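You operate a simulated robot arm through the tools that you are given. There is no shell and no other tool. Be economical: measure what you need, move in short steps, check, and stop when the job is done.

Carry out the task below with a simulated robot arm. There is one attempt and no reset: what you move stays moved.

TASK
Pull-test the hose end on the jig: pass tray at 200 N, else redo tray.
Fine: lock the clamp before the pull, hand clear of the nest; free the clamp after.

The check looks at the end state, three seconds after you hand in, the way a careful person would. Anything else that was tipped, shoved, dropped, spilled or broken makes it a failure.

THE ROBOT
A 7-joint arm with a two-finger parallel gripper, fixed in place. Base frame: the origin is at the foot of the arm, x ahead of it, y to its left, z up; the work surface is at about z = 860. Lengths are in mm, angles in degrees, forces in N, time in s.
With the tool pointing down near the work surface it reaches from about 300 to 700 mm from the base axis. Its first joint turns from -66.0 to 66.0 degrees. Payload 1.57 kg.
The TCP is the grasp point between the finger pads, 30 mm short of the fingertips. In the tool frame z runs along the fingers and y along their closing line. Largest opening 110 mm; finger width 24, thickness 12; the body of the gripper, 48 by 112 mm, starts 78 mm behind the TCP.
Orientation is told as [roll, pitch, yaw] about the base's x, y, z axes, in that order, counted from this pose: with the fingers straight down and closing along the base's y, the tool's x points along the base's -x, its y along +y and its z along -z.

THE INTERFACE
- The arm moves only by the tool drive_tool. Its argument "targets" is a list of rows, each an object of numbers (a shift or turn left out is 0, a gripper value left out holds the last): "gripper": the closure, from 0 (fully open) to 1 (shut); "x", "y", "z": the shift along the tool's x, y, z in mm; "ax", "ay", "az": the turn, a rotation vector about the tool's x, y, z in degrees. In form: [{"gripper": .., "x": .., "y": .., "z": .., "ax": .., "ay": .., "az": ..}, ...]. A call has 1 to 20 rows; each row is the pose to reach, as a shift and turn from the pose commanded when the call began, along the tool's axes at that moment. Each row takes 0.2 s and may step no farther than 50 mm and 8.6 degrees from the row before; otherwise, or with a gripper value out of range, the whole call is refused. Where a pose cannot be reached the arm comes as near as it can. A force on the tool above 60 N (or 10 N above the force at the start of the call, whichever is more), or a blocked arm, ends the call early, and 0.2 s more pass. Each finger travels about 108 mm/s and halts on what it meets, pressing with about 41 N; the grip force reading is that of the motor and also rises with nothing between the fingers. The clock runs only during rows and for 0.2 s after the last one: add rows that repeat a pose to give the fingers time. It gives the time, the measured TCP pose, the force on the tool (base axes), the opening and the grip force at its end, in the units of the frame above (readings bear some noise), with the torque about the TCP (base axes, N m) and any sound that the robot's microphone picked up.
- Cameras (640 x 400 px; columns grow to the right, rows downward): "scene" is fixed at [179.2, -382.4, 1429.8]; the picture's right is [0.72, -0.70, 0.00], its down [-0.29, -0.30, -0.91] and it looks along [0.63, 0.65, -0.42] (base axes); focal length 327 px, centre (320, 200). "wrist" rides on the gripper at [70, 16, -141] in the tool frame; the picture's right is [-0.23, 0.97, 0.00], its down [-0.85, -0.20, -0.48] and it looks along [-0.47, -0.11, 0.88] (tool axes); focal length 222 px, centre (320, 200). There is no depth. A picture from a camera that has moved, and an enlarged one, comes with that camera's place and axes in the base frame and with its lens. The place of the scene camera against the robot may be out by one fixed shift of up to 25 mm in any direction.
- get_image(camera): a new picture of that camera. No time passes.
- inspect(camera, box): a new picture of the part [left, top, right, bottom] of that camera's present view, enlarged. No time passes.
- close_job(): hands the job in; it is judged then, once.

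Go step by step. Nothing tells you positions but the pictures and the camera data: compare them with the known pose of the tool, close in by small moves and look again before you grip or let go. The budget is 120 turns and 76 pictures, counting those below and the enlarged ones. Unless the task says otherwise, let go and move clear before handing in, and close with one line.

The tools are called after "Request:" by a JSON object that holds its "op" and its "data". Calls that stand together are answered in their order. drive_tool: Moves the arm, as the interface text tells. Its arguments: {"type":"object","properties":{"targets":{"type":"array","items":{"type":"object","properties":{"gripper":{"type":"number"},"x":{"type":"number"},"y":{"type":"number"},"z":{"type":"number"},"ax":{"type":"number"},"ay":{"type":"number"},"az":{"type":"number"}}}}},"required":["targets"]} The other tools are called the same way: get_image (camera) takes a picture; inspect (camera, box) takes an enlarged picture of a part of a camera's view; close_job () hands the job in.

At the start:

```text
time: 0.0
eef_pos: [427.6, -129.3, 1239.3]
ee_rot: [-0.1, 0.1, 0.0]
force: [0.1, -0.2, -0.2]
torque: [-0.01, -0.01, -0.01]
finger_gap: 109.9
grasp_force: 0.0
```

scene: 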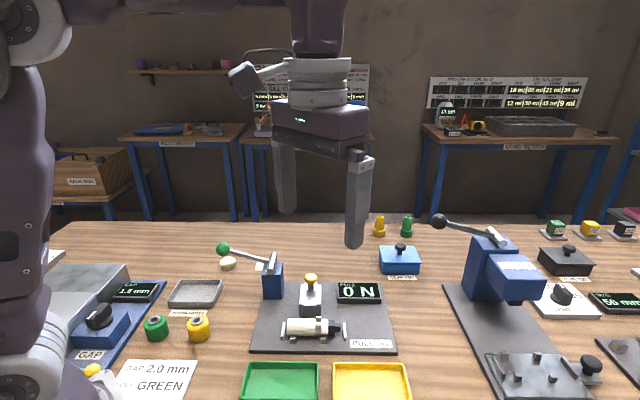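
wrist: 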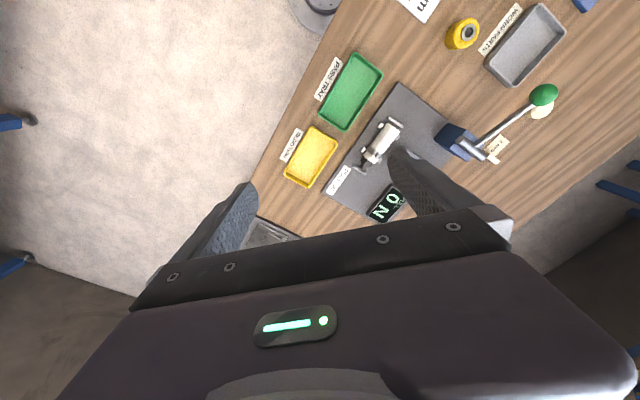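

I see a pull-test jig in the centre of the bench, with a green-knob lever, a yellow-knob clamp, a hose end in a nest, and green and yellow trays in front. I'll enlarge the jig before moving.

Request:
{"op": "inspect", "data": {"camera": "scene", "box": [200, 220, 420, 400]}}

Request:
{"op": "inspect", "data": {"camera": "wrist", "box": [260, 40, 580, 240]}}

Request:
{"op": "inspect", "data": {"camera": "scene", "box": [230, 50, 610, 150]}}

```text
2.22 times, centred on (310, 310) of scene
camera zoom: at [179.2, -382.4, 1429.8], right [0.72, -0.7, 0.0], down [-0.29, -0.3, -0.91], along [0.63, 0.65, -0.42], focal length 726 px, centre (342, -44)
```

zoom: 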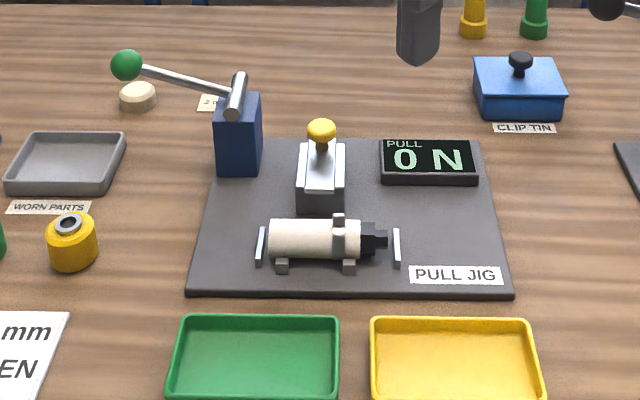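

```text
2.00 times, centred on (420, 140) of wrist
camera zoom: at [355.9, -112.2, 1381.4], right [0.23, 0.97, 0.0], down [0.85, -0.2, 0.48], along [0.47, -0.11, -0.88], focal length 444 px, centre (120, 320)
```

zoom: 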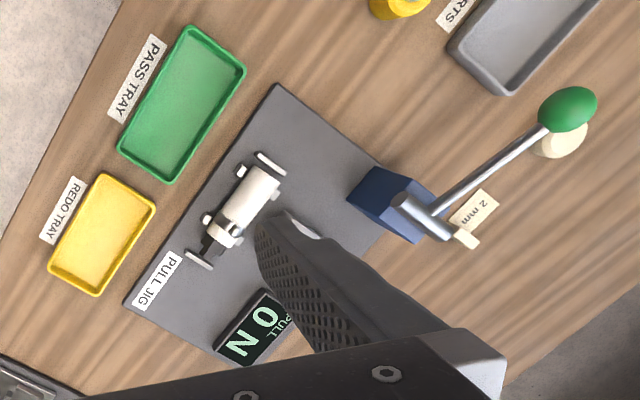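

```text
1.68 times, centred on (420, 100) of scene
camera zoom: at [179.2, -382.4, 1429.8], right [0.72, -0.7, 0.0], down [-0.29, -0.3, -0.91], along [0.63, 0.65, -0.42], focal length 550 px, centre (152, 368)
```

zoom: 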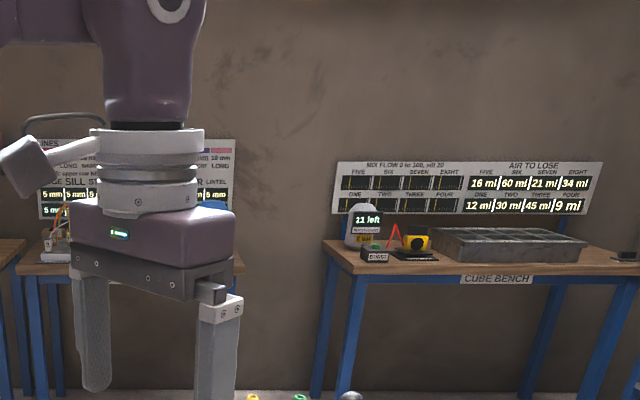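

The jig's axes lie at about 45° to the base, and I put the hose near (513, 0). I'll turn the tool to yaw -45 and move above the jig to look.

Request:
{"op": "drive_tool", "data": {"targets": [{"gripper": 0, "x": -18, "y": 15, "z": 7, "az": 7.5}, {"x": -36, "y": 30, "z": 14, "az": 15}, {"x": -54, "y": 45, "z": 21, "az": 22.5}, {"x": -72, "y": 60, "z": 28, "az": 30}, {"x": -90, "y": 75, "z": 35, "az": 37.5}, {"x": -110, "y": 90, "z": 40, "az": 45}, {"x": -110, "y": 90, "z": 40, "az": 45}]}}

Request:
{"op": "get_image", "data": {"camera": "wrist"}}

```text
time: 1.6
eef_pos: [537.7, -37.5, 1201.4]
ee_rot: [0.1, 0.0, -45.1]
force: [0.8, 0.1, 0.8]
torque: [-0.01, -0.02, 0.01]
finger_gap: 110.2
grasp_force: 0.0
```

```text
70 pictures are left
camera wrist: at [499.0, 24.9, 1342.5], right [0.85, 0.53, 0.0], down [0.46, -0.75, 0.48], along [0.25, -0.41, -0.88], focal length 222 px, centre (320, 200)
```

wrist: 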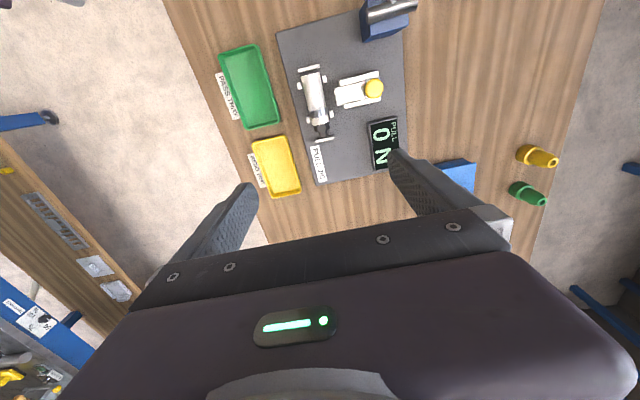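

Request:
{"op": "inspect", "data": {"camera": "wrist", "box": [270, 0, 430, 190]}}

Request:
{"op": "inspect", "data": {"camera": "scene", "box": [210, 230, 400, 355]}}

```text
2.11 times, centred on (350, 95) of wrist
camera zoom: at [499.0, 24.9, 1342.5], right [0.85, 0.53, 0.0], down [0.46, -0.75, 0.48], along [0.25, -0.41, -0.88], focal length 468 px, centre (257, 421)
```

zoom: 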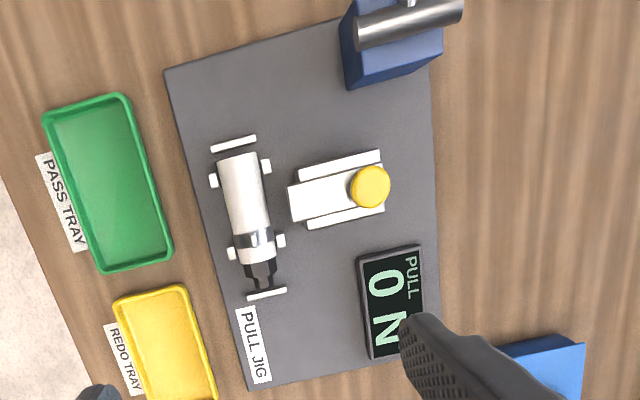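

```text
3.20 times, centred on (305, 292) of scene
camera zoom: at [179.2, -382.3, 1429.8], right [0.72, -0.7, 0.0], down [-0.29, -0.3, -0.91], along [0.63, 0.65, -0.42], focal length 1046 px, centre (368, -96)
```

zoom: 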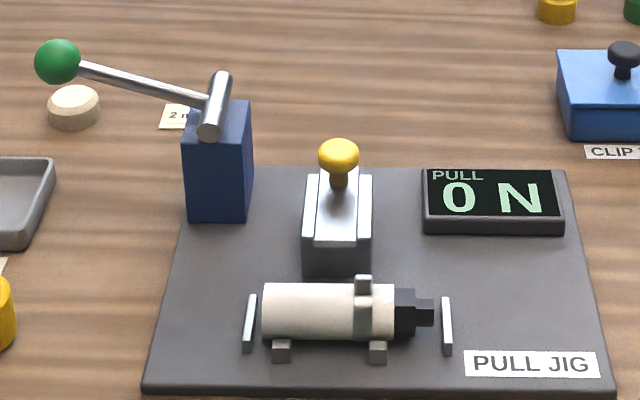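

The yellow knob sits on a slide that runs toward the hose. I put it near (582, 56, 945), with the slide direction close to my closing line, and the pull lever pivots near (538, 145, 965). Next I'll go above the yellow knob.

Request:
{"op": "drive_tool", "data": {"targets": [{"x": 9, "y": 24, "z": 25}, {"x": 18, "y": 48, "z": 60}, {"x": 27, "y": 72, "z": 100}, {"x": 35, "y": 97, "z": 140}, {"x": 35, "y": 97, "z": 160}, {"x": 35, "y": 97, "z": 160}]}}

Request:
{"op": "get_image", "data": {"camera": "wrist"}}

Request:
{"op": "inspect", "data": {"camera": "scene", "box": [210, 200, 420, 355]}}

```text
time: 3.0
eef_pos: [578.0, 56.9, 1043.4]
ee_rot: [0.1, 0.0, -45.1]
force: [-0.2, 0.0, 0.0]
torque: [0.01, -0.03, 0.02]
finger_gap: 109.8
grasp_force: 0.1
```

```text
67 pictures are left
camera wrist: at [540.4, 117.6, 1185.2], right [0.85, 0.53, 0.0], down [0.46, -0.75, 0.48], along [0.25, -0.41, -0.88], focal length 222 px, centre (320, 200)
```

wrist: 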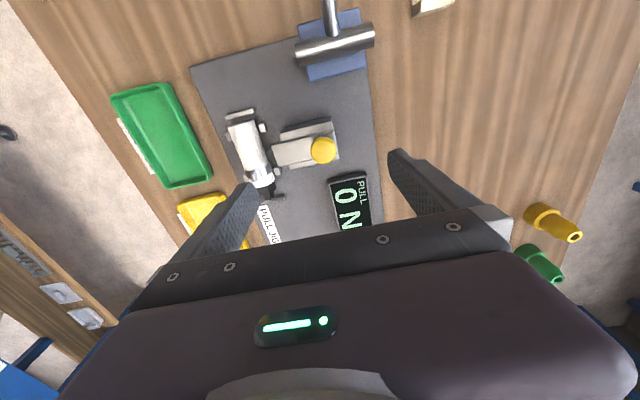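

```text
2.58 times, centred on (315, 278) of scene
camera zoom: at [179.2, -382.4, 1429.8], right [0.72, -0.7, 0.0], down [-0.29, -0.3, -0.91], along [0.63, 0.65, -0.42], focal length 844 px, centre (333, 0)
```

zoom: 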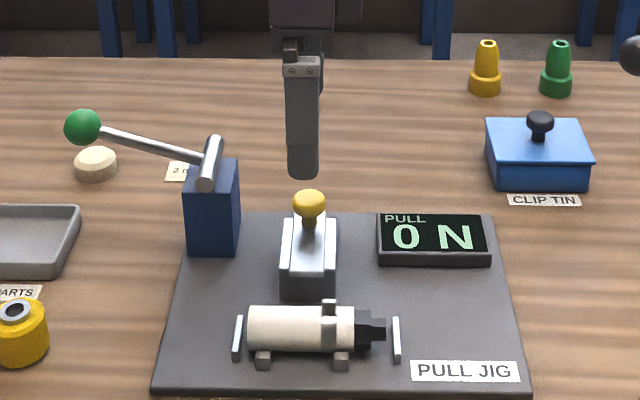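

The yellow knob refines to (582, 56, 936), almost straight under the TCP. I'll descend around it with the fingers open, keeping the tips above the slide plate.

Request:
{"op": "drive_tool", "data": {"targets": [{"x": -3, "y": 2.5, "z": 30}, {"x": -3, "y": 2.5, "z": 60}, {"x": -3, "y": 2.5, "z": 75}, {"x": -3, "y": 2.5, "z": 88}, {"x": -3, "y": 2.5, "z": 88}]}}

Request:
{"op": "get_image", "data": {"camera": "wrist"}}

Request:
{"op": "inspect", "data": {"camera": "scene", "box": [210, 200, 420, 355]}}

```text
time: 4.2
eef_pos: [583.1, 53.5, 953.3]
ee_rot: [0.0, 0.0, -45.0]
force: [0.2, -0.5, -1.2]
torque: [0.04, 0.02, 0.04]
finger_gap: 110.1
grasp_force: 0.1
```

```text
65 pictures are left
camera wrist: at [544.1, 114.9, 1094.2], right [0.85, 0.53, 0.0], down [0.46, -0.75, 0.48], along [0.25, -0.41, -0.88], focal length 222 px, centre (320, 200)
```

wrist: 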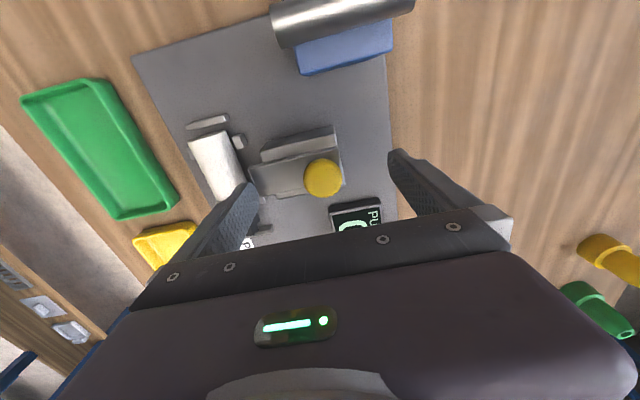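

```text
2.58 times, centred on (315, 278) of scene
camera zoom: at [179.2, -382.4, 1429.8], right [0.72, -0.7, 0.0], down [-0.29, -0.3, -0.91], along [0.63, 0.65, -0.42], focal length 844 px, centre (333, 0)
```

zoom: 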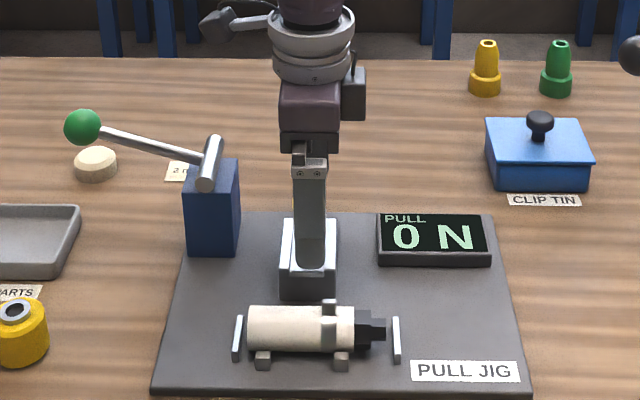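

The fingers straddle the knob with the tips clear of the plate. Closing gently on it.

Request:
{"op": "drive_tool", "data": {"targets": [{"x": 3, "y": 1, "z": 0, "gripper": 0}, {"x": 3, "y": 1, "gripper": 0.85}, {"x": 3, "y": 1, "gripper": 0.85}, {"x": 3, "y": 1, "gripper": 0.85}]}}

Request:
{"op": "get_image", "data": {"camera": "wrist"}}

```text
time: 5.2
eef_pos: [581.7, 58.1, 953.7]
ee_rot: [-0.1, 0.1, -45.0]
force: [-0.5, 0.7, -0.4]
torque: [-0.03, -0.06, 0.01]
finger_gap: 28.9
grasp_force: 39.1
```

```text
63 pictures are left
camera wrist: at [543.4, 118.0, 1094.1], right [0.85, 0.53, 0.0], down [0.46, -0.75, 0.48], along [0.25, -0.41, -0.88], focal length 222 px, centre (320, 200)
```

wrist: 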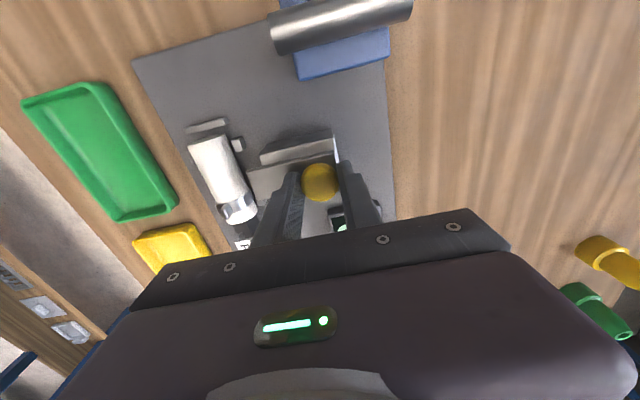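

The knob is held (gap 28.9). I'll slide it toward the hose in small steps.

Request:
{"op": "drive_tool", "data": {"targets": [{"x": 3, "y": -3}, {"x": 3, "y": -6}, {"x": 3, "y": -9}, {"x": 3, "y": -12}, {"x": 3, "y": -15}]}}

```text
time: 6.4
eef_pos: [570.3, 47.2, 952.5]
ee_rot: [0.1, -0.1, -45.1]
force: [17.7, -16.8, 12.7]
torque: [-0.36, -0.45, 0.0]
finger_gap: 28.9
grasp_force: 38.6
```

It's sliding; the side force comes from my leftover x offset, so I'll take that out and continue.

Request:
{"op": "drive_tool", "data": {"targets": [{"x": -3, "y": 0}, {"x": -3, "y": -4}, {"x": -3, "y": -8}, {"x": -3, "y": -12}, {"x": -3, "y": -16}]}}

Request:
{"op": "inspect", "data": {"camera": "scene", "box": [210, 200, 420, 355]}}

Request:
{"op": "get_image", "data": {"camera": "wrist"}}

```text
time: 7.6
eef_pos: [559.9, 36.6, 951.8]
ee_rot: [0.0, 0.3, -45.0]
force: [-3.9, 5.7, 12.5]
torque: [0.16, 0.16, 0.02]
finger_gap: 28.8
grasp_force: 38.5
```

```text
2.58 times, centred on (315, 278) of scene
camera zoom: at [178.8, -382.2, 1429.9], right [0.72, -0.7, 0.0], down [-0.29, -0.3, -0.91], along [0.63, 0.65, -0.42], focal length 844 px, centre (333, 0)
```

zoom: 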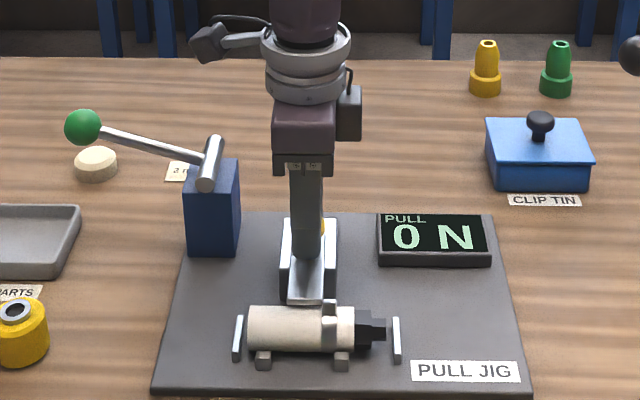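

```text
61 pictures are left
camera wrist: at [521.5, 97.6, 1093.5], right [0.85, 0.53, 0.0], down [0.47, -0.75, 0.48], along [0.25, -0.4, -0.88], focal length 222 px, centre (320, 200)
```

wrist: 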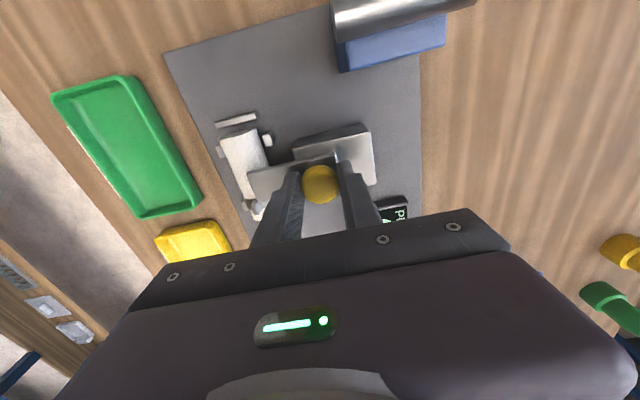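

The plate has moved about 30 mm and is near the hose. I'll keep going until it meets it or clicks.

Request:
{"op": "drive_tool", "data": {"targets": [{"y": -3, "z": -1}, {"y": -6, "z": -1}, {"y": -9, "z": -1}, {"y": -12, "z": -1}, {"y": -15, "z": -1}]}}

Request:
{"op": "get_image", "data": {"camera": "wrist"}}

Request:
{"op": "inspect", "data": {"camera": "scene", "box": [210, 200, 420, 355]}}

```text
time: 8.8
eef_pos: [549.6, 26.6, 953.2]
ee_rot: [0.0, 0.0, -45.0]
force: [-3.7, 13.8, -23.1]
torque: [0.29, 0.16, -0.02]
finger_gap: 28.9
grasp_force: 38.7
```

```text
60 pictures are left
camera wrist: at [511.6, 87.5, 1094.2], right [0.85, 0.53, 0.0], down [0.46, -0.75, 0.48], along [0.25, -0.4, -0.88], focal length 222 px, centre (320, 200)
```

wrist: 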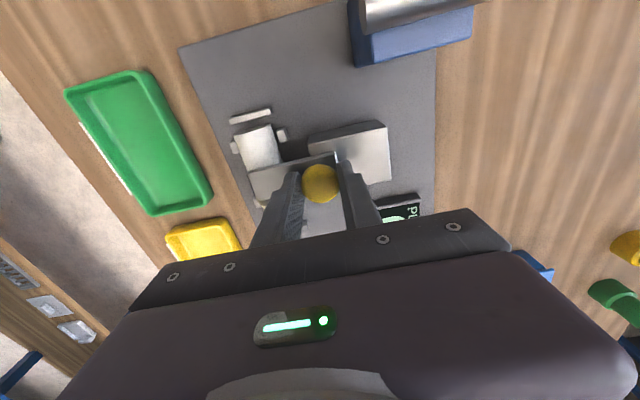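

```text
2.58 times, centred on (315, 278) of scene
camera zoom: at [179.5, -382.0, 1429.9], right [0.72, -0.7, 0.0], down [-0.29, -0.3, -0.91], along [0.63, 0.65, -0.42], focal length 844 px, centre (333, 0)
```

zoom: 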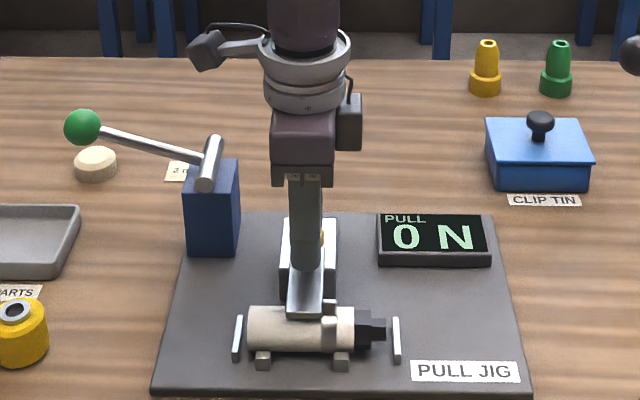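

The plate is passing over the top of the hose. Moving on toward the stop.

Request:
{"op": "drive_tool", "data": {"targets": [{"y": -3, "z": 0.6}, {"y": -6, "z": 0.6}, {"y": -9, "z": 0.6}, {"y": -12, "z": 0.6}, {"y": -15, "z": 0.6}]}}

Request:
{"op": "get_image", "data": {"camera": "wrist"}}

Request:
{"op": "inspect", "data": {"camera": "scene", "box": [210, 200, 420, 355]}}

```text
time: 9.6
eef_pos: [550.2, 26.0, 953.7]
ee_rot: [1.2, -0.4, -44.6]
force: [13.2, 7.2, -14.5]
torque: [0.11, -0.42, -0.06]
finger_gap: 28.9
grasp_force: 38.8
stopped in row 3: the force on the tool passed its limit at 63 N (the readings are from after the stop); the commanded pose is now the measured one
```

```text
58 pictures are left
camera wrist: at [508.4, 85.4, 1095.0], right [0.85, 0.53, 0.02], down [0.46, -0.75, 0.48], along [0.27, -0.4, -0.88], focal length 222 px, centre (320, 200)
```

wrist: 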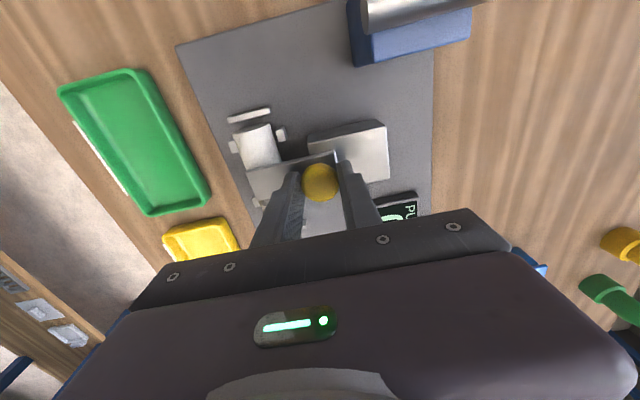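

```text
2.58 times, centred on (315, 278) of scene
camera zoom: at [179.7, -382.2, 1429.8], right [0.72, -0.7, 0.0], down [-0.29, -0.3, -0.91], along [0.63, 0.65, -0.42], focal length 844 px, centre (333, 0)
```

zoom: 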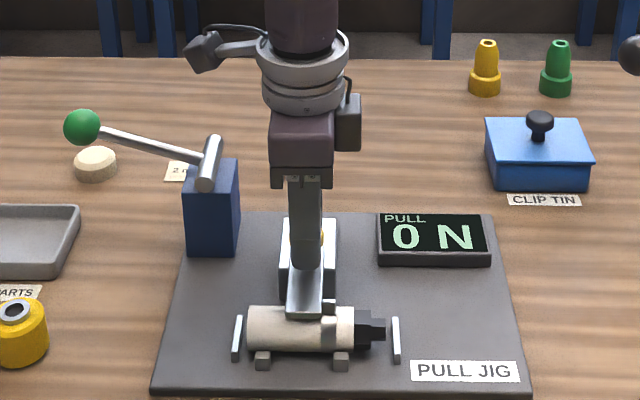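

The slide hit its end stop after about 45 mm. I'll let go, rise and look at whether it is fully locked.

Request:
{"op": "drive_tool", "data": {"targets": [{"gripper": 0.5}, {"gripper": 0.5}, {"gripper": 0.5, "z": -15}, {"gripper": 0.5, "z": -50, "ax": 1.1, "ay": -0.6, "az": 0.4}, {"gripper": 0.5, "z": -90, "ax": 1.1, "ay": -0.6, "az": 0.4}, {"gripper": 0.5, "z": -130, "x": 10, "ax": 1.1, "ay": -0.6, "az": 0.4}, {"gripper": 0.5, "z": -170, "x": 10, "ax": 1.1, "ay": -0.6, "az": 0.4}, {"gripper": 0.5, "z": -170, "x": 10, "ax": 1.1, "ay": -0.6, "az": 0.4}]}}

Request:
{"op": "inspect", "data": {"camera": "scene", "box": [210, 230, 400, 355]}}

Request:
{"op": "get_image", "data": {"camera": "wrist"}}

```text
time: 11.4
eef_pos: [537.8, 30.1, 1126.5]
ee_rot: [0.0, -0.8, -45.3]
force: [0.0, 0.7, -0.6]
torque: [0.01, -0.02, -0.03]
finger_gap: 55.1
grasp_force: 0.1
```

```text
3.20 times, centred on (305, 292) of scene
camera zoom: at [179.2, -382.4, 1429.8], right [0.72, -0.7, 0.0], down [-0.29, -0.3, -0.91], along [0.63, 0.65, -0.42], focal length 1046 px, centre (368, -96)
```

zoom: 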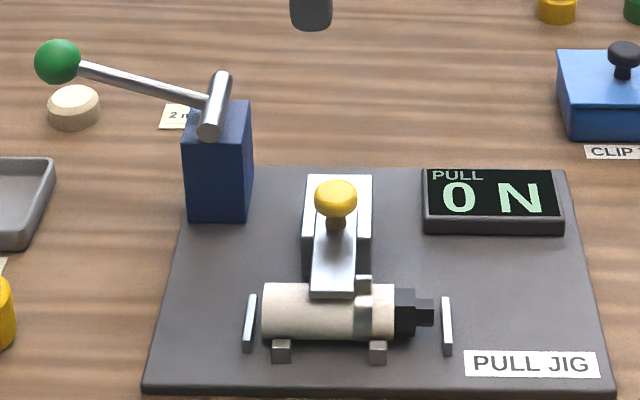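

```text
55 pictures are left
camera wrist: at [499.0, 92.8, 1266.8], right [0.85, 0.53, 0.0], down [0.46, -0.74, 0.49], along [0.26, -0.42, -0.87], focal length 222 px, centre (320, 200)
```

wrist: 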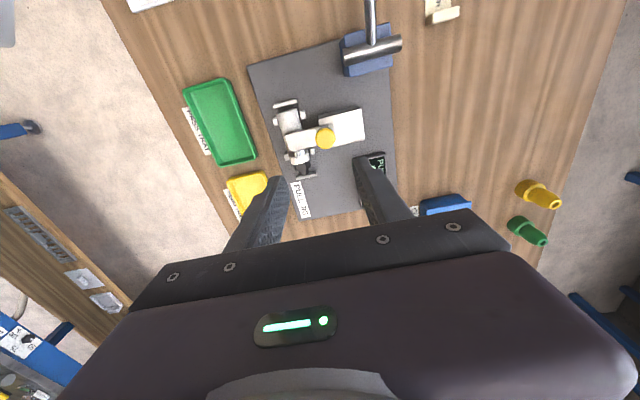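

The plate is now over the hose, hard on its stop, with the display at 0 N, so the clamp is locked. Next is the green-knob pull lever, which I put near (458, 222, 1003), so I'll move above it.

Request:
{"op": "drive_tool", "data": {"targets": [{"gripper": 0.2, "x": 35, "y": 14, "z": -10}, {"x": 70, "y": 28, "z": -15}, {"x": 105, "y": 42, "z": -15}, {"x": 140, "y": 56, "z": -15}, {"x": 170, "y": 70, "z": -15}, {"x": 193, "y": 78, "z": -15}, {"x": 193, "y": 78, "z": -15}]}}

Request:
{"op": "get_image", "data": {"camera": "wrist"}}

Request:
{"op": "inspect", "data": {"camera": "scene", "box": [190, 200, 400, 355]}}

```text
time: 13.0
eef_pos: [455.3, 221.2, 1134.0]
ee_rot: [-0.2, -0.8, -45.1]
force: [0.4, -0.1, 0.7]
torque: [0.01, 0.06, -0.02]
finger_gap: 88.4
grasp_force: 0.1
```

```text
54 pictures are left
camera wrist: at [415.5, 285.1, 1274.6], right [0.85, 0.53, 0.0], down [0.46, -0.74, 0.49], along [0.26, -0.42, -0.87], focal length 222 px, centre (320, 200)
```

wrist: 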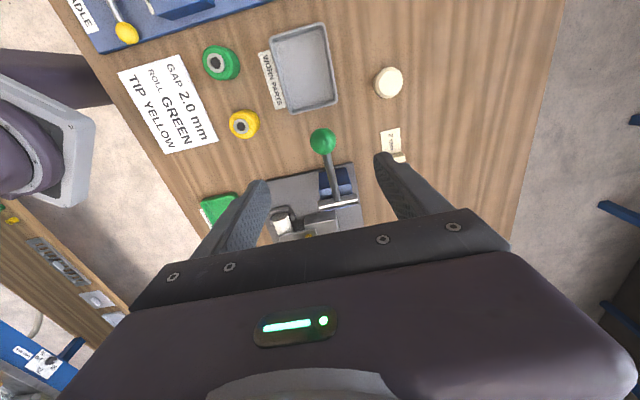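

```text
2.58 times, centred on (295, 278) of scene
camera zoom: at [179.2, -382.3, 1429.8], right [0.72, -0.7, 0.0], down [-0.29, -0.3, -0.91], along [0.63, 0.65, -0.42], focal length 844 px, centre (384, 0)
```

zoom: 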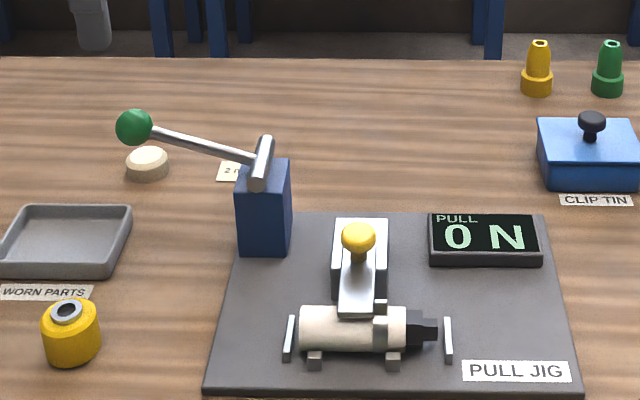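

The lever knob is at about (455.5, 224.5, 1003), nearly under the TCP. I'll descend around it with the fingers on either side of the rod.

Request:
{"op": "drive_tool", "data": {"targets": [{"x": 2, "y": 2, "z": 40}, {"x": 2, "y": 2, "z": 80}, {"x": 2, "y": 2, "z": 110}, {"x": 2, "y": 2, "z": 128}, {"x": 2, "y": 2, "z": 128}]}}

Request:
{"op": "get_image", "data": {"camera": "wrist"}}

Request:
{"op": "inspect", "data": {"camera": "scene", "box": [190, 200, 400, 355]}}

```text
time: 14.2
eef_pos: [457.4, 223.5, 1005.9]
ee_rot: [-0.1, -0.7, -45.2]
force: [-0.1, 0.2, -0.3]
torque: [0.01, 0.0, -0.02]
finger_gap: 88.2
grasp_force: 0.1
```

```text
52 pictures are left
camera wrist: at [418.0, 285.4, 1146.1], right [0.85, 0.53, 0.0], down [0.46, -0.74, 0.49], along [0.26, -0.42, -0.87], focal length 222 px, centre (320, 200)
```

wrist: 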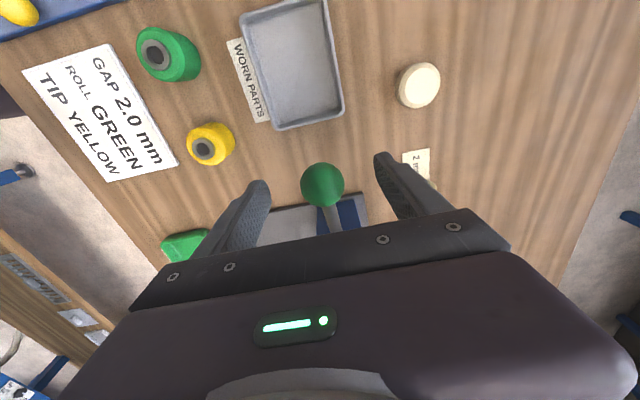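

```text
2.58 times, centred on (295, 278) of scene
camera zoom: at [179.2, -382.4, 1429.8], right [0.72, -0.7, 0.0], down [-0.29, -0.3, -0.91], along [0.63, 0.65, -0.42], focal length 844 px, centre (384, 0)
```

zoom: 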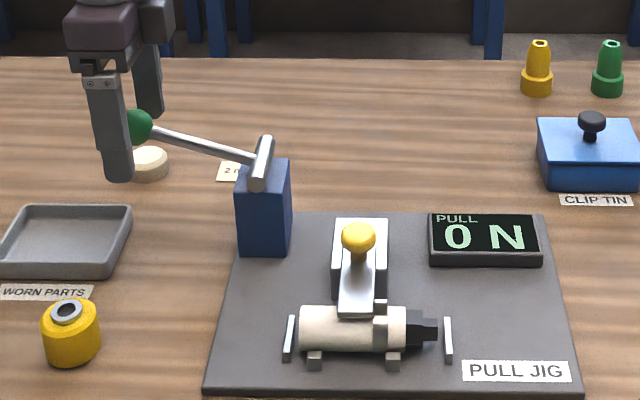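

The knob sits between the fingers. Closing on it.

Request:
{"op": "drive_tool", "data": {"targets": [{"x": 3, "gripper": 0.2}, {"x": 3, "gripper": 0.85}, {"x": 3, "gripper": 0.85}, {"x": 3, "gripper": 0.85}]}}

Request:
{"op": "get_image", "data": {"camera": "wrist"}}

```text
time: 15.2
eef_pos: [457.1, 226.2, 1006.7]
ee_rot: [0.1, -0.8, -45.2]
force: [10.6, 9.1, -3.8]
torque: [0.23, -0.13, -0.03]
finger_gap: 33.0
grasp_force: 41.0
```

```text
50 pictures are left
camera wrist: at [417.0, 288.7, 1147.8], right [0.85, 0.53, 0.0], down [0.46, -0.74, 0.49], along [0.26, -0.42, -0.87], focal length 222 px, centre (320, 200)
```

wrist: 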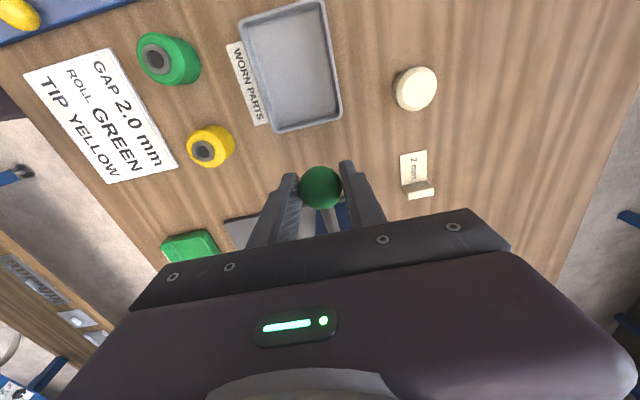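

The lever knob is held (gap 33). I'll press it down a little along its arc and watch the force and display.

Request:
{"op": "drive_tool", "data": {"targets": [{"y": 1, "z": 0}, {"x": 0.5, "y": 1, "z": 2}, {"x": 1, "y": 1, "z": 4}, {"x": 1.4, "y": 1, "z": 6}, {"x": 2, "y": 1, "z": 8}]}}

Request:
{"op": "inspect", "data": {"camera": "scene", "box": [190, 200, 400, 355]}}

```text
time: 16.4
eef_pos: [455.4, 227.3, 1000.6]
ee_rot: [-0.1, -0.9, -45.1]
force: [-3.2, -1.4, 13.2]
torque: [-0.85, -0.75, -0.03]
finger_gap: 32.9
grasp_force: 41.1
```

```text
2.58 times, centred on (295, 278) of scene
camera zoom: at [178.9, -382.5, 1429.8], right [0.72, -0.7, 0.0], down [-0.29, -0.3, -0.91], along [0.63, 0.65, -0.42], focal length 844 px, centre (384, 0)
```

zoom: 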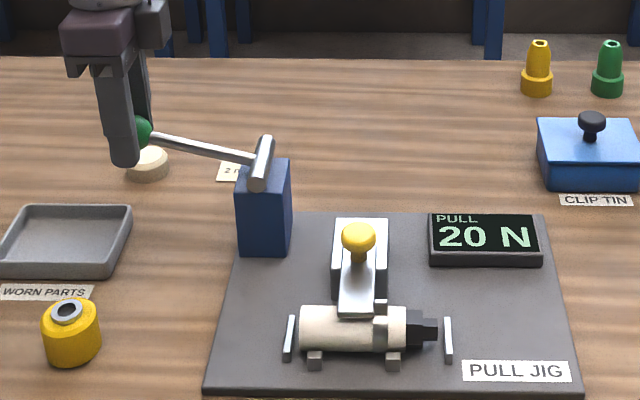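

Down is the pull direction; the display shows 20 N. Continuing along the arc in small steps.

Request:
{"op": "drive_tool", "data": {"targets": [{"x": 0.5, "z": 2.5}, {"x": 1, "z": 5}, {"x": 1.7, "z": 8}, {"x": 2.2, "z": 10}, {"x": 2.6, "z": 12}]}}

Request:
{"op": "inspect", "data": {"camera": "scene", "box": [190, 200, 400, 355]}}

```text
time: 17.6
eef_pos: [455.3, 229.5, 989.2]
ee_rot: [-0.1, -0.8, -45.2]
force: [-4.3, -3.7, 13.3]
torque: [-0.82, -0.75, -0.05]
finger_gap: 33.1
grasp_force: 41.1
```

```text
2.58 times, centred on (295, 278) of scene
camera zoom: at [178.8, -382.5, 1429.8], right [0.72, -0.7, 0.0], down [-0.29, -0.3, -0.91], along [0.63, 0.65, -0.42], focal length 844 px, centre (384, 0)
```

zoom: 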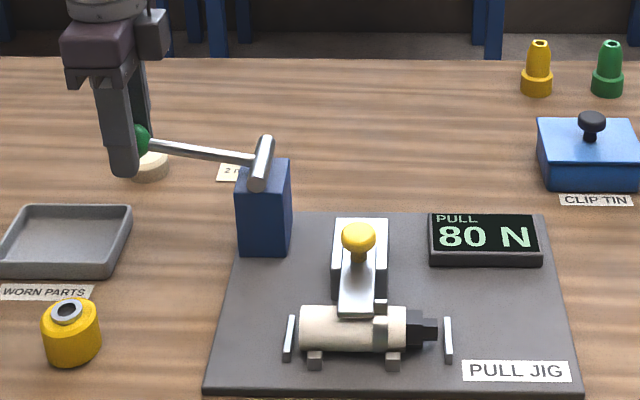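

80 N now, about 5 N per mm. Continuing another 12 mm.

Request:
{"op": "drive_tool", "data": {"targets": [{"x": 0.4, "z": 3}, {"x": 0.8, "z": 6}, {"x": 1.1, "z": 9}, {"x": 1.4, "z": 12}]}}

Request:
{"op": "inspect", "data": {"camera": "scene", "box": [190, 200, 400, 355]}}

```text
time: 18.6
eef_pos: [453.6, 229.1, 976.0]
ee_rot: [-0.1, -0.9, -45.1]
force: [-11.5, -3.6, 15.6]
torque: [-0.79, -0.6, -0.03]
finger_gap: 33.1
grasp_force: 41.1
```

```text
2.58 times, centred on (295, 278) of scene
camera zoom: at [178.6, -382.5, 1429.8], right [0.72, -0.7, 0.0], down [-0.29, -0.3, -0.91], along [0.63, 0.65, -0.42], focal length 844 px, centre (384, 0)
```

zoom: 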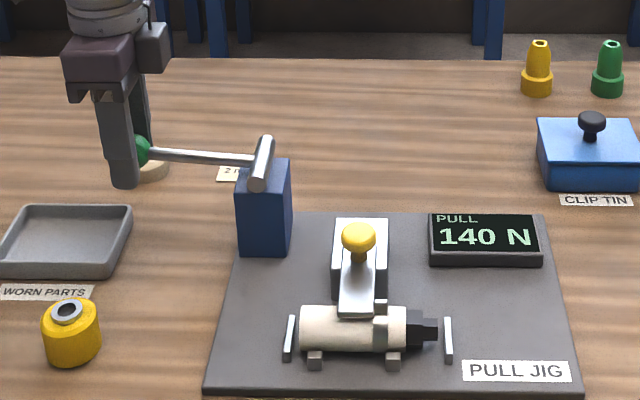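

140 N. Six millimetres more, then checking.

Request:
{"op": "drive_tool", "data": {"targets": [{"x": 0, "y": -0.5, "z": 3}, {"x": 0, "y": -0.8, "z": 6}, {"x": 0, "y": -0.8, "z": 6}]}}

Request:
{"op": "inspect", "data": {"camera": "scene", "box": [190, 200, 400, 355]}}

```text
time: 19.4
eef_pos: [453.0, 229.3, 971.2]
ee_rot: [0.0, -1.0, -45.1]
force: [-5.5, 0.0, 15.2]
torque: [-0.63, -0.72, 0.02]
finger_gap: 32.8
grasp_force: 41.0
```

```text
2.58 times, centred on (295, 278) of scene
camera zoom: at [178.8, -382.5, 1429.8], right [0.72, -0.7, 0.0], down [-0.29, -0.3, -0.91], along [0.63, 0.65, -0.42], focal length 844 px, centre (384, 0)
```

zoom: 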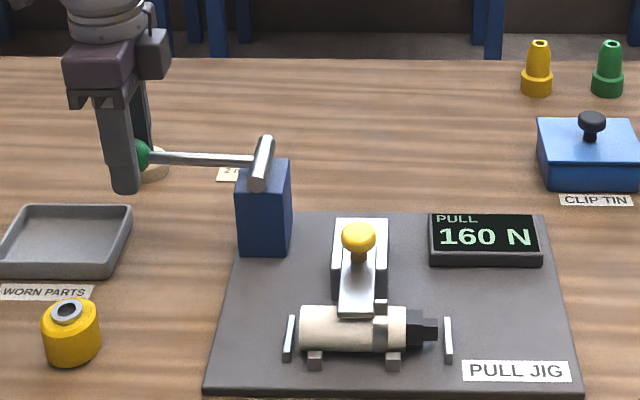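

160 N and the fitting looks unmoved. Continuing gently.

Request:
{"op": "drive_tool", "data": {"targets": [{"z": 2.5}, {"z": 5}, {"z": 5}]}}

Request:
{"op": "inspect", "data": {"camera": "scene", "box": [190, 200, 400, 355]}}

```text
time: 20.2
eef_pos: [453.9, 229.7, 964.2]
ee_rot: [0.0, -0.8, -45.1]
force: [-3.2, 6.3, 14.8]
torque: [-0.55, -0.68, 0.04]
finger_gap: 33.2
grasp_force: 40.8
```

```text
2.58 times, centred on (295, 278) of scene
camera zoom: at [178.9, -382.3, 1429.9], right [0.72, -0.7, 0.0], down [-0.29, -0.3, -0.91], along [0.63, 0.65, -0.42], focal length 844 px, centre (384, 0)
```

zoom: 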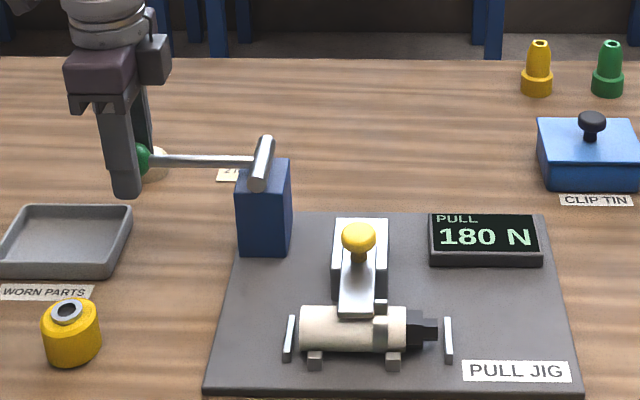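

Request:
{"op": "drive_tool", "data": {"targets": [{"x": -0.2, "z": 2}, {"x": -0.4, "z": 4}, {"x": -0.4, "z": 4}]}}

Request:
{"op": "inspect", "data": {"camera": "scene", "box": [190, 200, 400, 355]}}

```text
time: 21.0
eef_pos: [453.6, 229.4, 961.0]
ee_rot: [0.0, -0.9, -45.2]
force: [-0.6, 7.4, 15.2]
torque: [-0.62, -0.75, 0.05]
finger_gap: 33.2
grasp_force: 40.9
```

```text
2.58 times, centred on (295, 278) of scene
camera zoom: at [178.9, -382.2, 1429.9], right [0.72, -0.7, 0.0], down [-0.29, -0.3, -0.91], along [0.63, 0.65, -0.42], focal length 844 px, centre (384, 0)
```

zoom: 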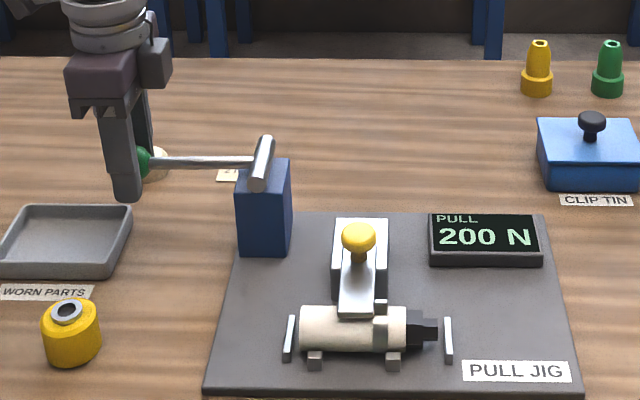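

The display reads 200 N. I'll hold there and look closely at the hose end for slip.

Request:
{"op": "drive_tool", "data": {"targets": [{"z": 0.5}, {"z": 0.5}, {"z": 0.5}, {"z": 0.5}, {"z": 0.5}]}}

Request:
{"op": "inspect", "data": {"camera": "scene", "box": [270, 260, 400, 345]}}

```text
time: 22.2
eef_pos: [453.0, 228.8, 960.7]
ee_rot: [-0.1, -0.9, -45.1]
force: [2.1, 3.9, 11.5]
torque: [-0.31, -0.4, 0.04]
finger_gap: 33.2
grasp_force: 41.1
```

```text
4.71 times, centred on (335, 302) of scene
camera zoom: at [179.1, -382.3, 1429.8], right [0.72, -0.7, 0.0], down [-0.29, -0.3, -0.91], along [0.63, 0.65, -0.42], focal length 1538 px, centre (249, -282)
```

zoom: 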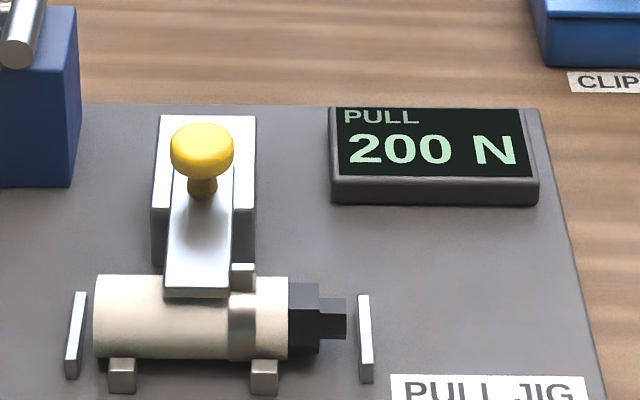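

200 N holds with no visible slip. The display steps by 20 N, so I'll press 2 mm more to be sure it is a full 200.

Request:
{"op": "drive_tool", "data": {"targets": [{"z": 1}, {"z": 2}, {"z": 2}, {"z": 2}, {"z": 2}]}}

Request:
{"op": "inspect", "data": {"camera": "scene", "box": [270, 260, 400, 345]}}

```text
time: 23.4
eef_pos: [454.1, 230.0, 958.3]
ee_rot: [-0.1, -0.7, -45.2]
force: [2.7, 6.3, 12.7]
torque: [-0.45, -0.54, 0.06]
finger_gap: 33.2
grasp_force: 41.2
```

```text
4.71 times, centred on (335, 302) of scene
camera zoom: at [179.0, -382.3, 1429.8], right [0.72, -0.7, 0.0], down [-0.29, -0.3, -0.91], along [0.63, 0.65, -0.42], focal length 1538 px, centre (249, -282)
```

zoom: 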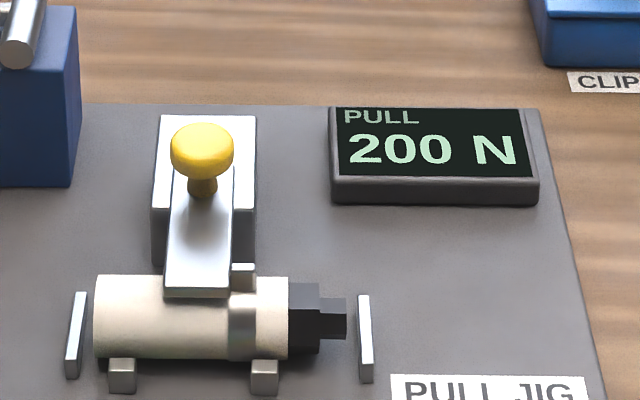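

It held 200 N, so it passes. I'll bring the lever back up along the arc to its rest position.

Request:
{"op": "drive_tool", "data": {"targets": [{"x": 0.4, "z": -6}, {"x": 0.4, "z": -12}, {"x": 0, "z": -18}, {"x": -0.5, "z": -24}, {"x": -1.5, "z": -30}, {"x": -2.7, "z": -36}, {"x": -4, "z": -42}, {"x": -5, "z": -47}, {"x": -5, "z": -47}]}}

Request:
{"op": "inspect", "data": {"camera": "scene", "box": [190, 200, 400, 355]}}

```text
time: 25.4
eef_pos: [456.9, 227.5, 1004.8]
ee_rot: [-0.3, -0.9, -45.1]
force: [8.8, 1.1, -31.8]
torque: [0.05, 0.01, -0.01]
finger_gap: 33.1
grasp_force: 41.3
```

```text
2.58 times, centred on (295, 278) of scene
camera zoom: at [179.9, -382.1, 1429.8], right [0.72, -0.7, 0.0], down [-0.29, -0.3, -0.91], along [0.63, 0.65, -0.42], focal length 844 px, centre (384, 0)
```

zoom: 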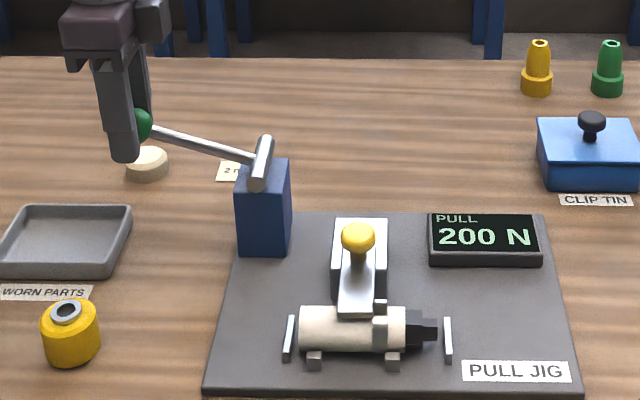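

The lever is back on its upper stop and the display has latched the 200 N peak. I'll let go and go back above the clamp knob.

Request:
{"op": "drive_tool", "data": {"targets": [{"gripper": 0.85, "z": 1.5}, {"gripper": 0.3, "z": 1.5}, {"gripper": 0.3, "z": 1.5}, {"gripper": 0.3, "z": -30}, {"z": -70}, {"z": -115}, {"x": -40, "y": -14, "z": -120}, {"x": -80, "y": -28, "z": -120}, {"x": -120, "y": -42, "z": -120}, {"x": -155, "y": -56, "z": -120}, {"x": -185, "y": -70, "z": -120}, {"x": -202, "y": -72, "z": -120}, {"x": -202, "y": -72, "z": -110}, {"x": -202, "y": -72, "z": -110}]}}

Request:
{"op": "get_image", "data": {"camera": "wrist"}}

Request:
{"op": "get_image", "data": {"camera": "scene"}}

```text
time: 28.4
eef_pos: [545.5, 32.4, 1119.6]
ee_rot: [-0.1, -0.8, -45.1]
force: [0.4, -0.4, 0.3]
torque: [0.0, 0.01, -0.03]
finger_gap: 77.1
grasp_force: 0.1
```

```text
40 pictures are left
camera wrist: at [505.3, 94.9, 1259.2], right [0.85, 0.53, 0.0], down [0.46, -0.74, 0.49], along [0.26, -0.42, -0.87], focal length 222 px, centre (320, 200)
```

wrist: 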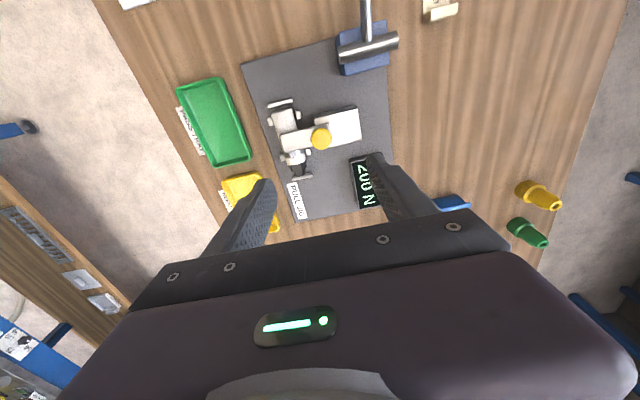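

```text
39 pictures are left
```

scene: 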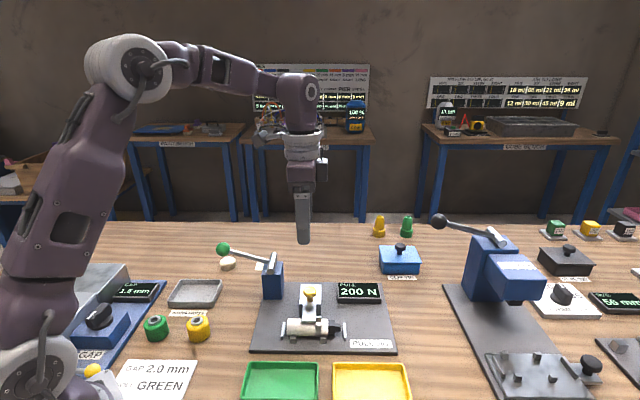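

Display latched at 200 N, clamp still closed. I'll descend onto the clamp knob at its known place (549.5, 27).

Request:
{"op": "drive_tool", "data": {"targets": [{"x": -6, "y": -1, "z": 40, "ax": 0.5, "ay": 0.5}, {"x": -6, "y": -1, "z": 85, "ax": 0.5, "ay": 0.5}, {"x": -6, "y": -1, "z": 125, "ax": 0.5, "ay": 0.5}, {"x": -6, "y": -1, "z": 150, "ax": 0.5, "ay": 0.5}, {"x": -6, "y": -1, "z": 166, "ax": 0.5, "ay": 0.5}, {"x": -6, "y": -1, "z": 166, "ax": 0.5, "ay": 0.5, "gripper": 0.3}]}}

Request:
{"op": "get_image", "data": {"camera": "wrist"}}

```text
time: 29.8
eef_pos: [551.1, 28.0, 952.2]
ee_rot: [-0.6, -0.2, -45.1]
force: [0.5, 0.2, 0.1]
torque: [-0.02, -0.01, -0.03]
finger_gap: 77.0
grasp_force: 0.0
```

```text
38 pictures are left
camera wrist: at [513.4, 90.8, 1094.2], right [0.85, 0.53, -0.01], down [0.46, -0.74, 0.49], along [0.25, -0.42, -0.87], focal length 222 px, centre (320, 200)
```

wrist: 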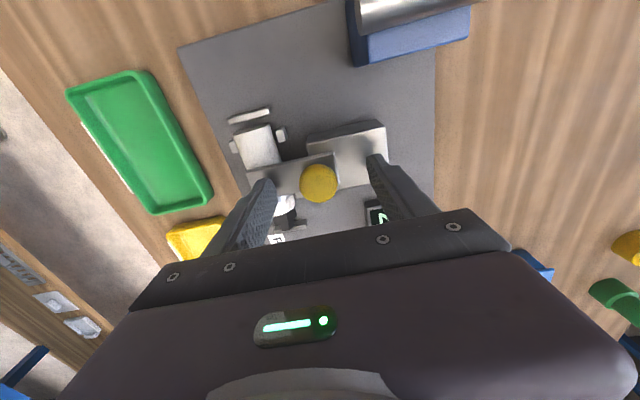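

The knob is in the same view position as when I gripped it before. Closing and sliding back.

Request:
{"op": "drive_tool", "data": {"targets": [{"gripper": 0.85, "y": -1}, {"gripper": 0.85, "y": -1}, {"gripper": 0.85, "y": -1}, {"y": 2}, {"y": 6}, {"y": 11}, {"y": 16}, {"y": 21}]}}

```text
time: 31.6
eef_pos: [566.6, 42.3, 953.9]
ee_rot: [-0.6, -0.5, -45.0]
force: [-1.4, -0.6, 4.7]
torque: [0.44, 0.61, -0.05]
finger_gap: 28.8
grasp_force: 38.3
```

Request:
{"op": "drive_tool", "data": {"targets": [{"y": 5}, {"y": 10}, {"y": 15}, {"y": 18}, {"y": 21}, {"y": 23}, {"y": 25}]}}

Request:
{"op": "inspect", "data": {"camera": "scene", "box": [190, 200, 400, 355]}}

```text
time: 33.2
eef_pos: [583.6, 59.4, 952.1]
ee_rot: [-0.7, -0.3, -45.3]
force: [-23.2, 7.9, 15.0]
torque: [0.21, 0.58, -0.05]
finger_gap: 28.7
grasp_force: 38.8
```

```text
2.58 times, centred on (295, 278) of scene
camera zoom: at [178.3, -382.2, 1430.0], right [0.72, -0.7, 0.0], down [-0.29, -0.3, -0.91], along [0.63, 0.65, -0.42], focal length 844 px, centre (384, 0)
```

zoom: 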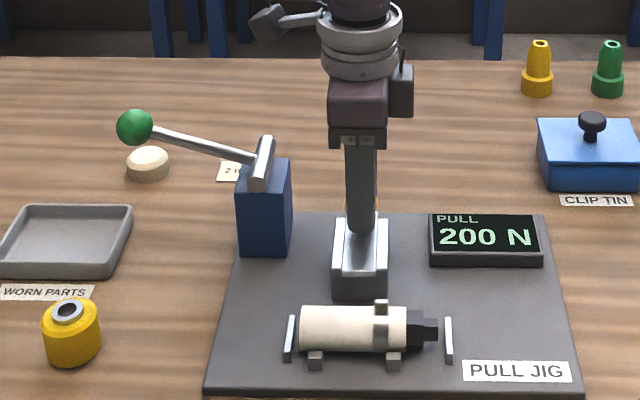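

The clamp is back at its open stop. I'll release, rise, and move above the hose.

Request:
{"op": "drive_tool", "data": {"targets": [{"gripper": 0.85, "y": -1}, {"gripper": 0.4, "y": -1}, {"gripper": 0.4, "y": -1}, {"z": -30, "y": -1}, {"z": -75, "y": -1, "ax": -0.3, "ay": 0.6}, {"z": -100, "y": -30, "ax": -0.3, "ay": 0.6}, {"z": -100, "y": -70, "ax": -0.3, "ay": 0.6}, {"z": -100, "y": -103, "gripper": 0.3, "ax": -0.3, "ay": 0.6}, {"z": -100, "y": -103, "ax": -0.3, "ay": 0.6}]}}

Request:
{"op": "get_image", "data": {"camera": "wrist"}}

Request:
{"op": "inspect", "data": {"camera": "scene", "box": [240, 260, 400, 400]}}

```text
time: 35.2
eef_pos: [512.2, -13.7, 1052.8]
ee_rot: [-0.3, 0.2, -45.2]
force: [0.6, -0.3, -0.2]
torque: [0.01, 0.01, -0.01]
finger_gap: 76.9
grasp_force: 0.0
```

```text
36 pictures are left
camera wrist: at [474.8, 47.9, 1193.7], right [0.85, 0.53, -0.01], down [0.46, -0.75, 0.48], along [0.25, -0.41, -0.88], focal length 222 px, centre (320, 200)
```

wrist: 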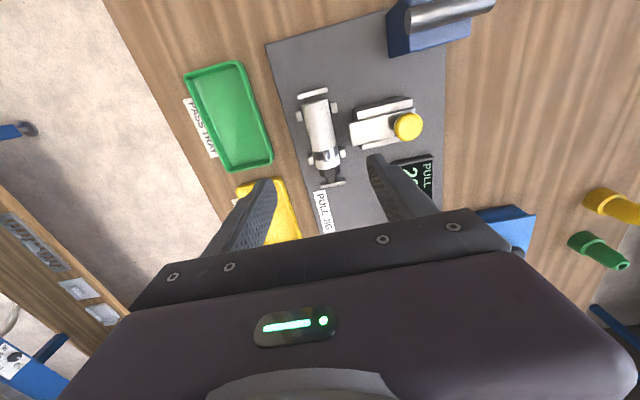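

```text
2.86 times, centred on (320, 330) of scene
camera zoom: at [179.2, -382.4, 1429.8], right [0.72, -0.7, 0.0], down [-0.29, -0.3, -0.91], along [0.63, 0.65, -0.42], focal length 934 px, centre (320, -171)
```

zoom: 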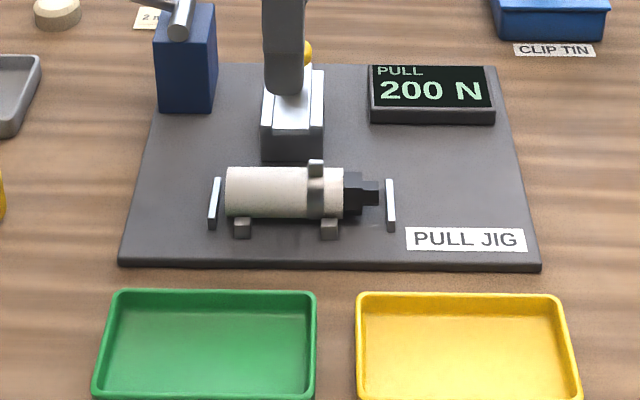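

The hose body lies along the jig's u axis, with the free stretch between the nest posts at about (508.5, -6, 890). I'll go lower over it and check.

Request:
{"op": "drive_tool", "data": {"targets": [{"x": 8, "y": 2, "z": 30}, {"x": 8, "y": 2, "z": 60}, {"x": 8, "y": 2, "z": 92}, {"x": 8, "y": 2, "z": 92}]}}

Request:
{"op": "get_image", "data": {"camera": "wrist"}}

Request:
{"op": "inspect", "data": {"camera": "scene", "box": [240, 260, 400, 360]}}

```text
time: 36.2
eef_pos: [506.5, -6.9, 959.7]
ee_rot: [-0.3, 0.3, -45.2]
force: [-0.1, -0.3, 0.1]
torque: [0.01, 0.01, -0.01]
finger_gap: 76.8
grasp_force: 0.1
```

```text
34 pictures are left
camera wrist: at [468.8, 54.7, 1101.7], right [0.85, 0.53, -0.01], down [0.46, -0.75, 0.48], along [0.25, -0.41, -0.88], focal length 222 px, centre (320, 200)
```

wrist: 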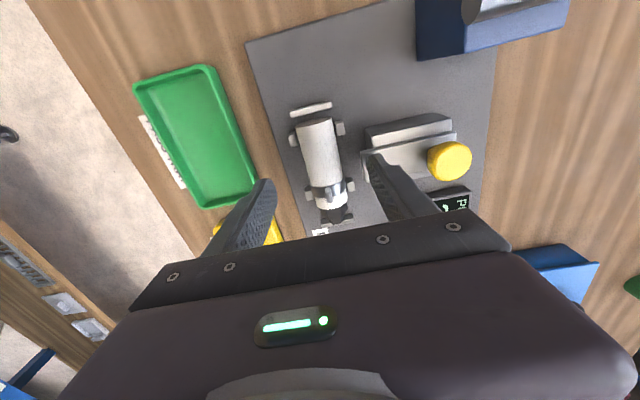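

```text
4.00 times, centred on (320, 310) of scene
camera zoom: at [179.2, -382.4, 1429.8], right [0.72, -0.7, 0.0], down [-0.29, -0.3, -0.91], along [0.63, 0.65, -0.42], focal length 1307 px, centre (320, -240)
```

zoom: 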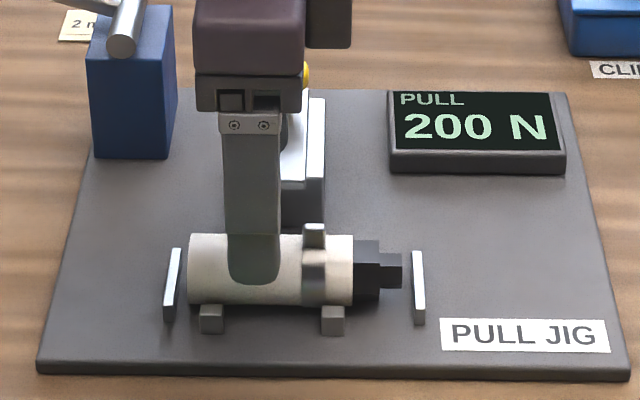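

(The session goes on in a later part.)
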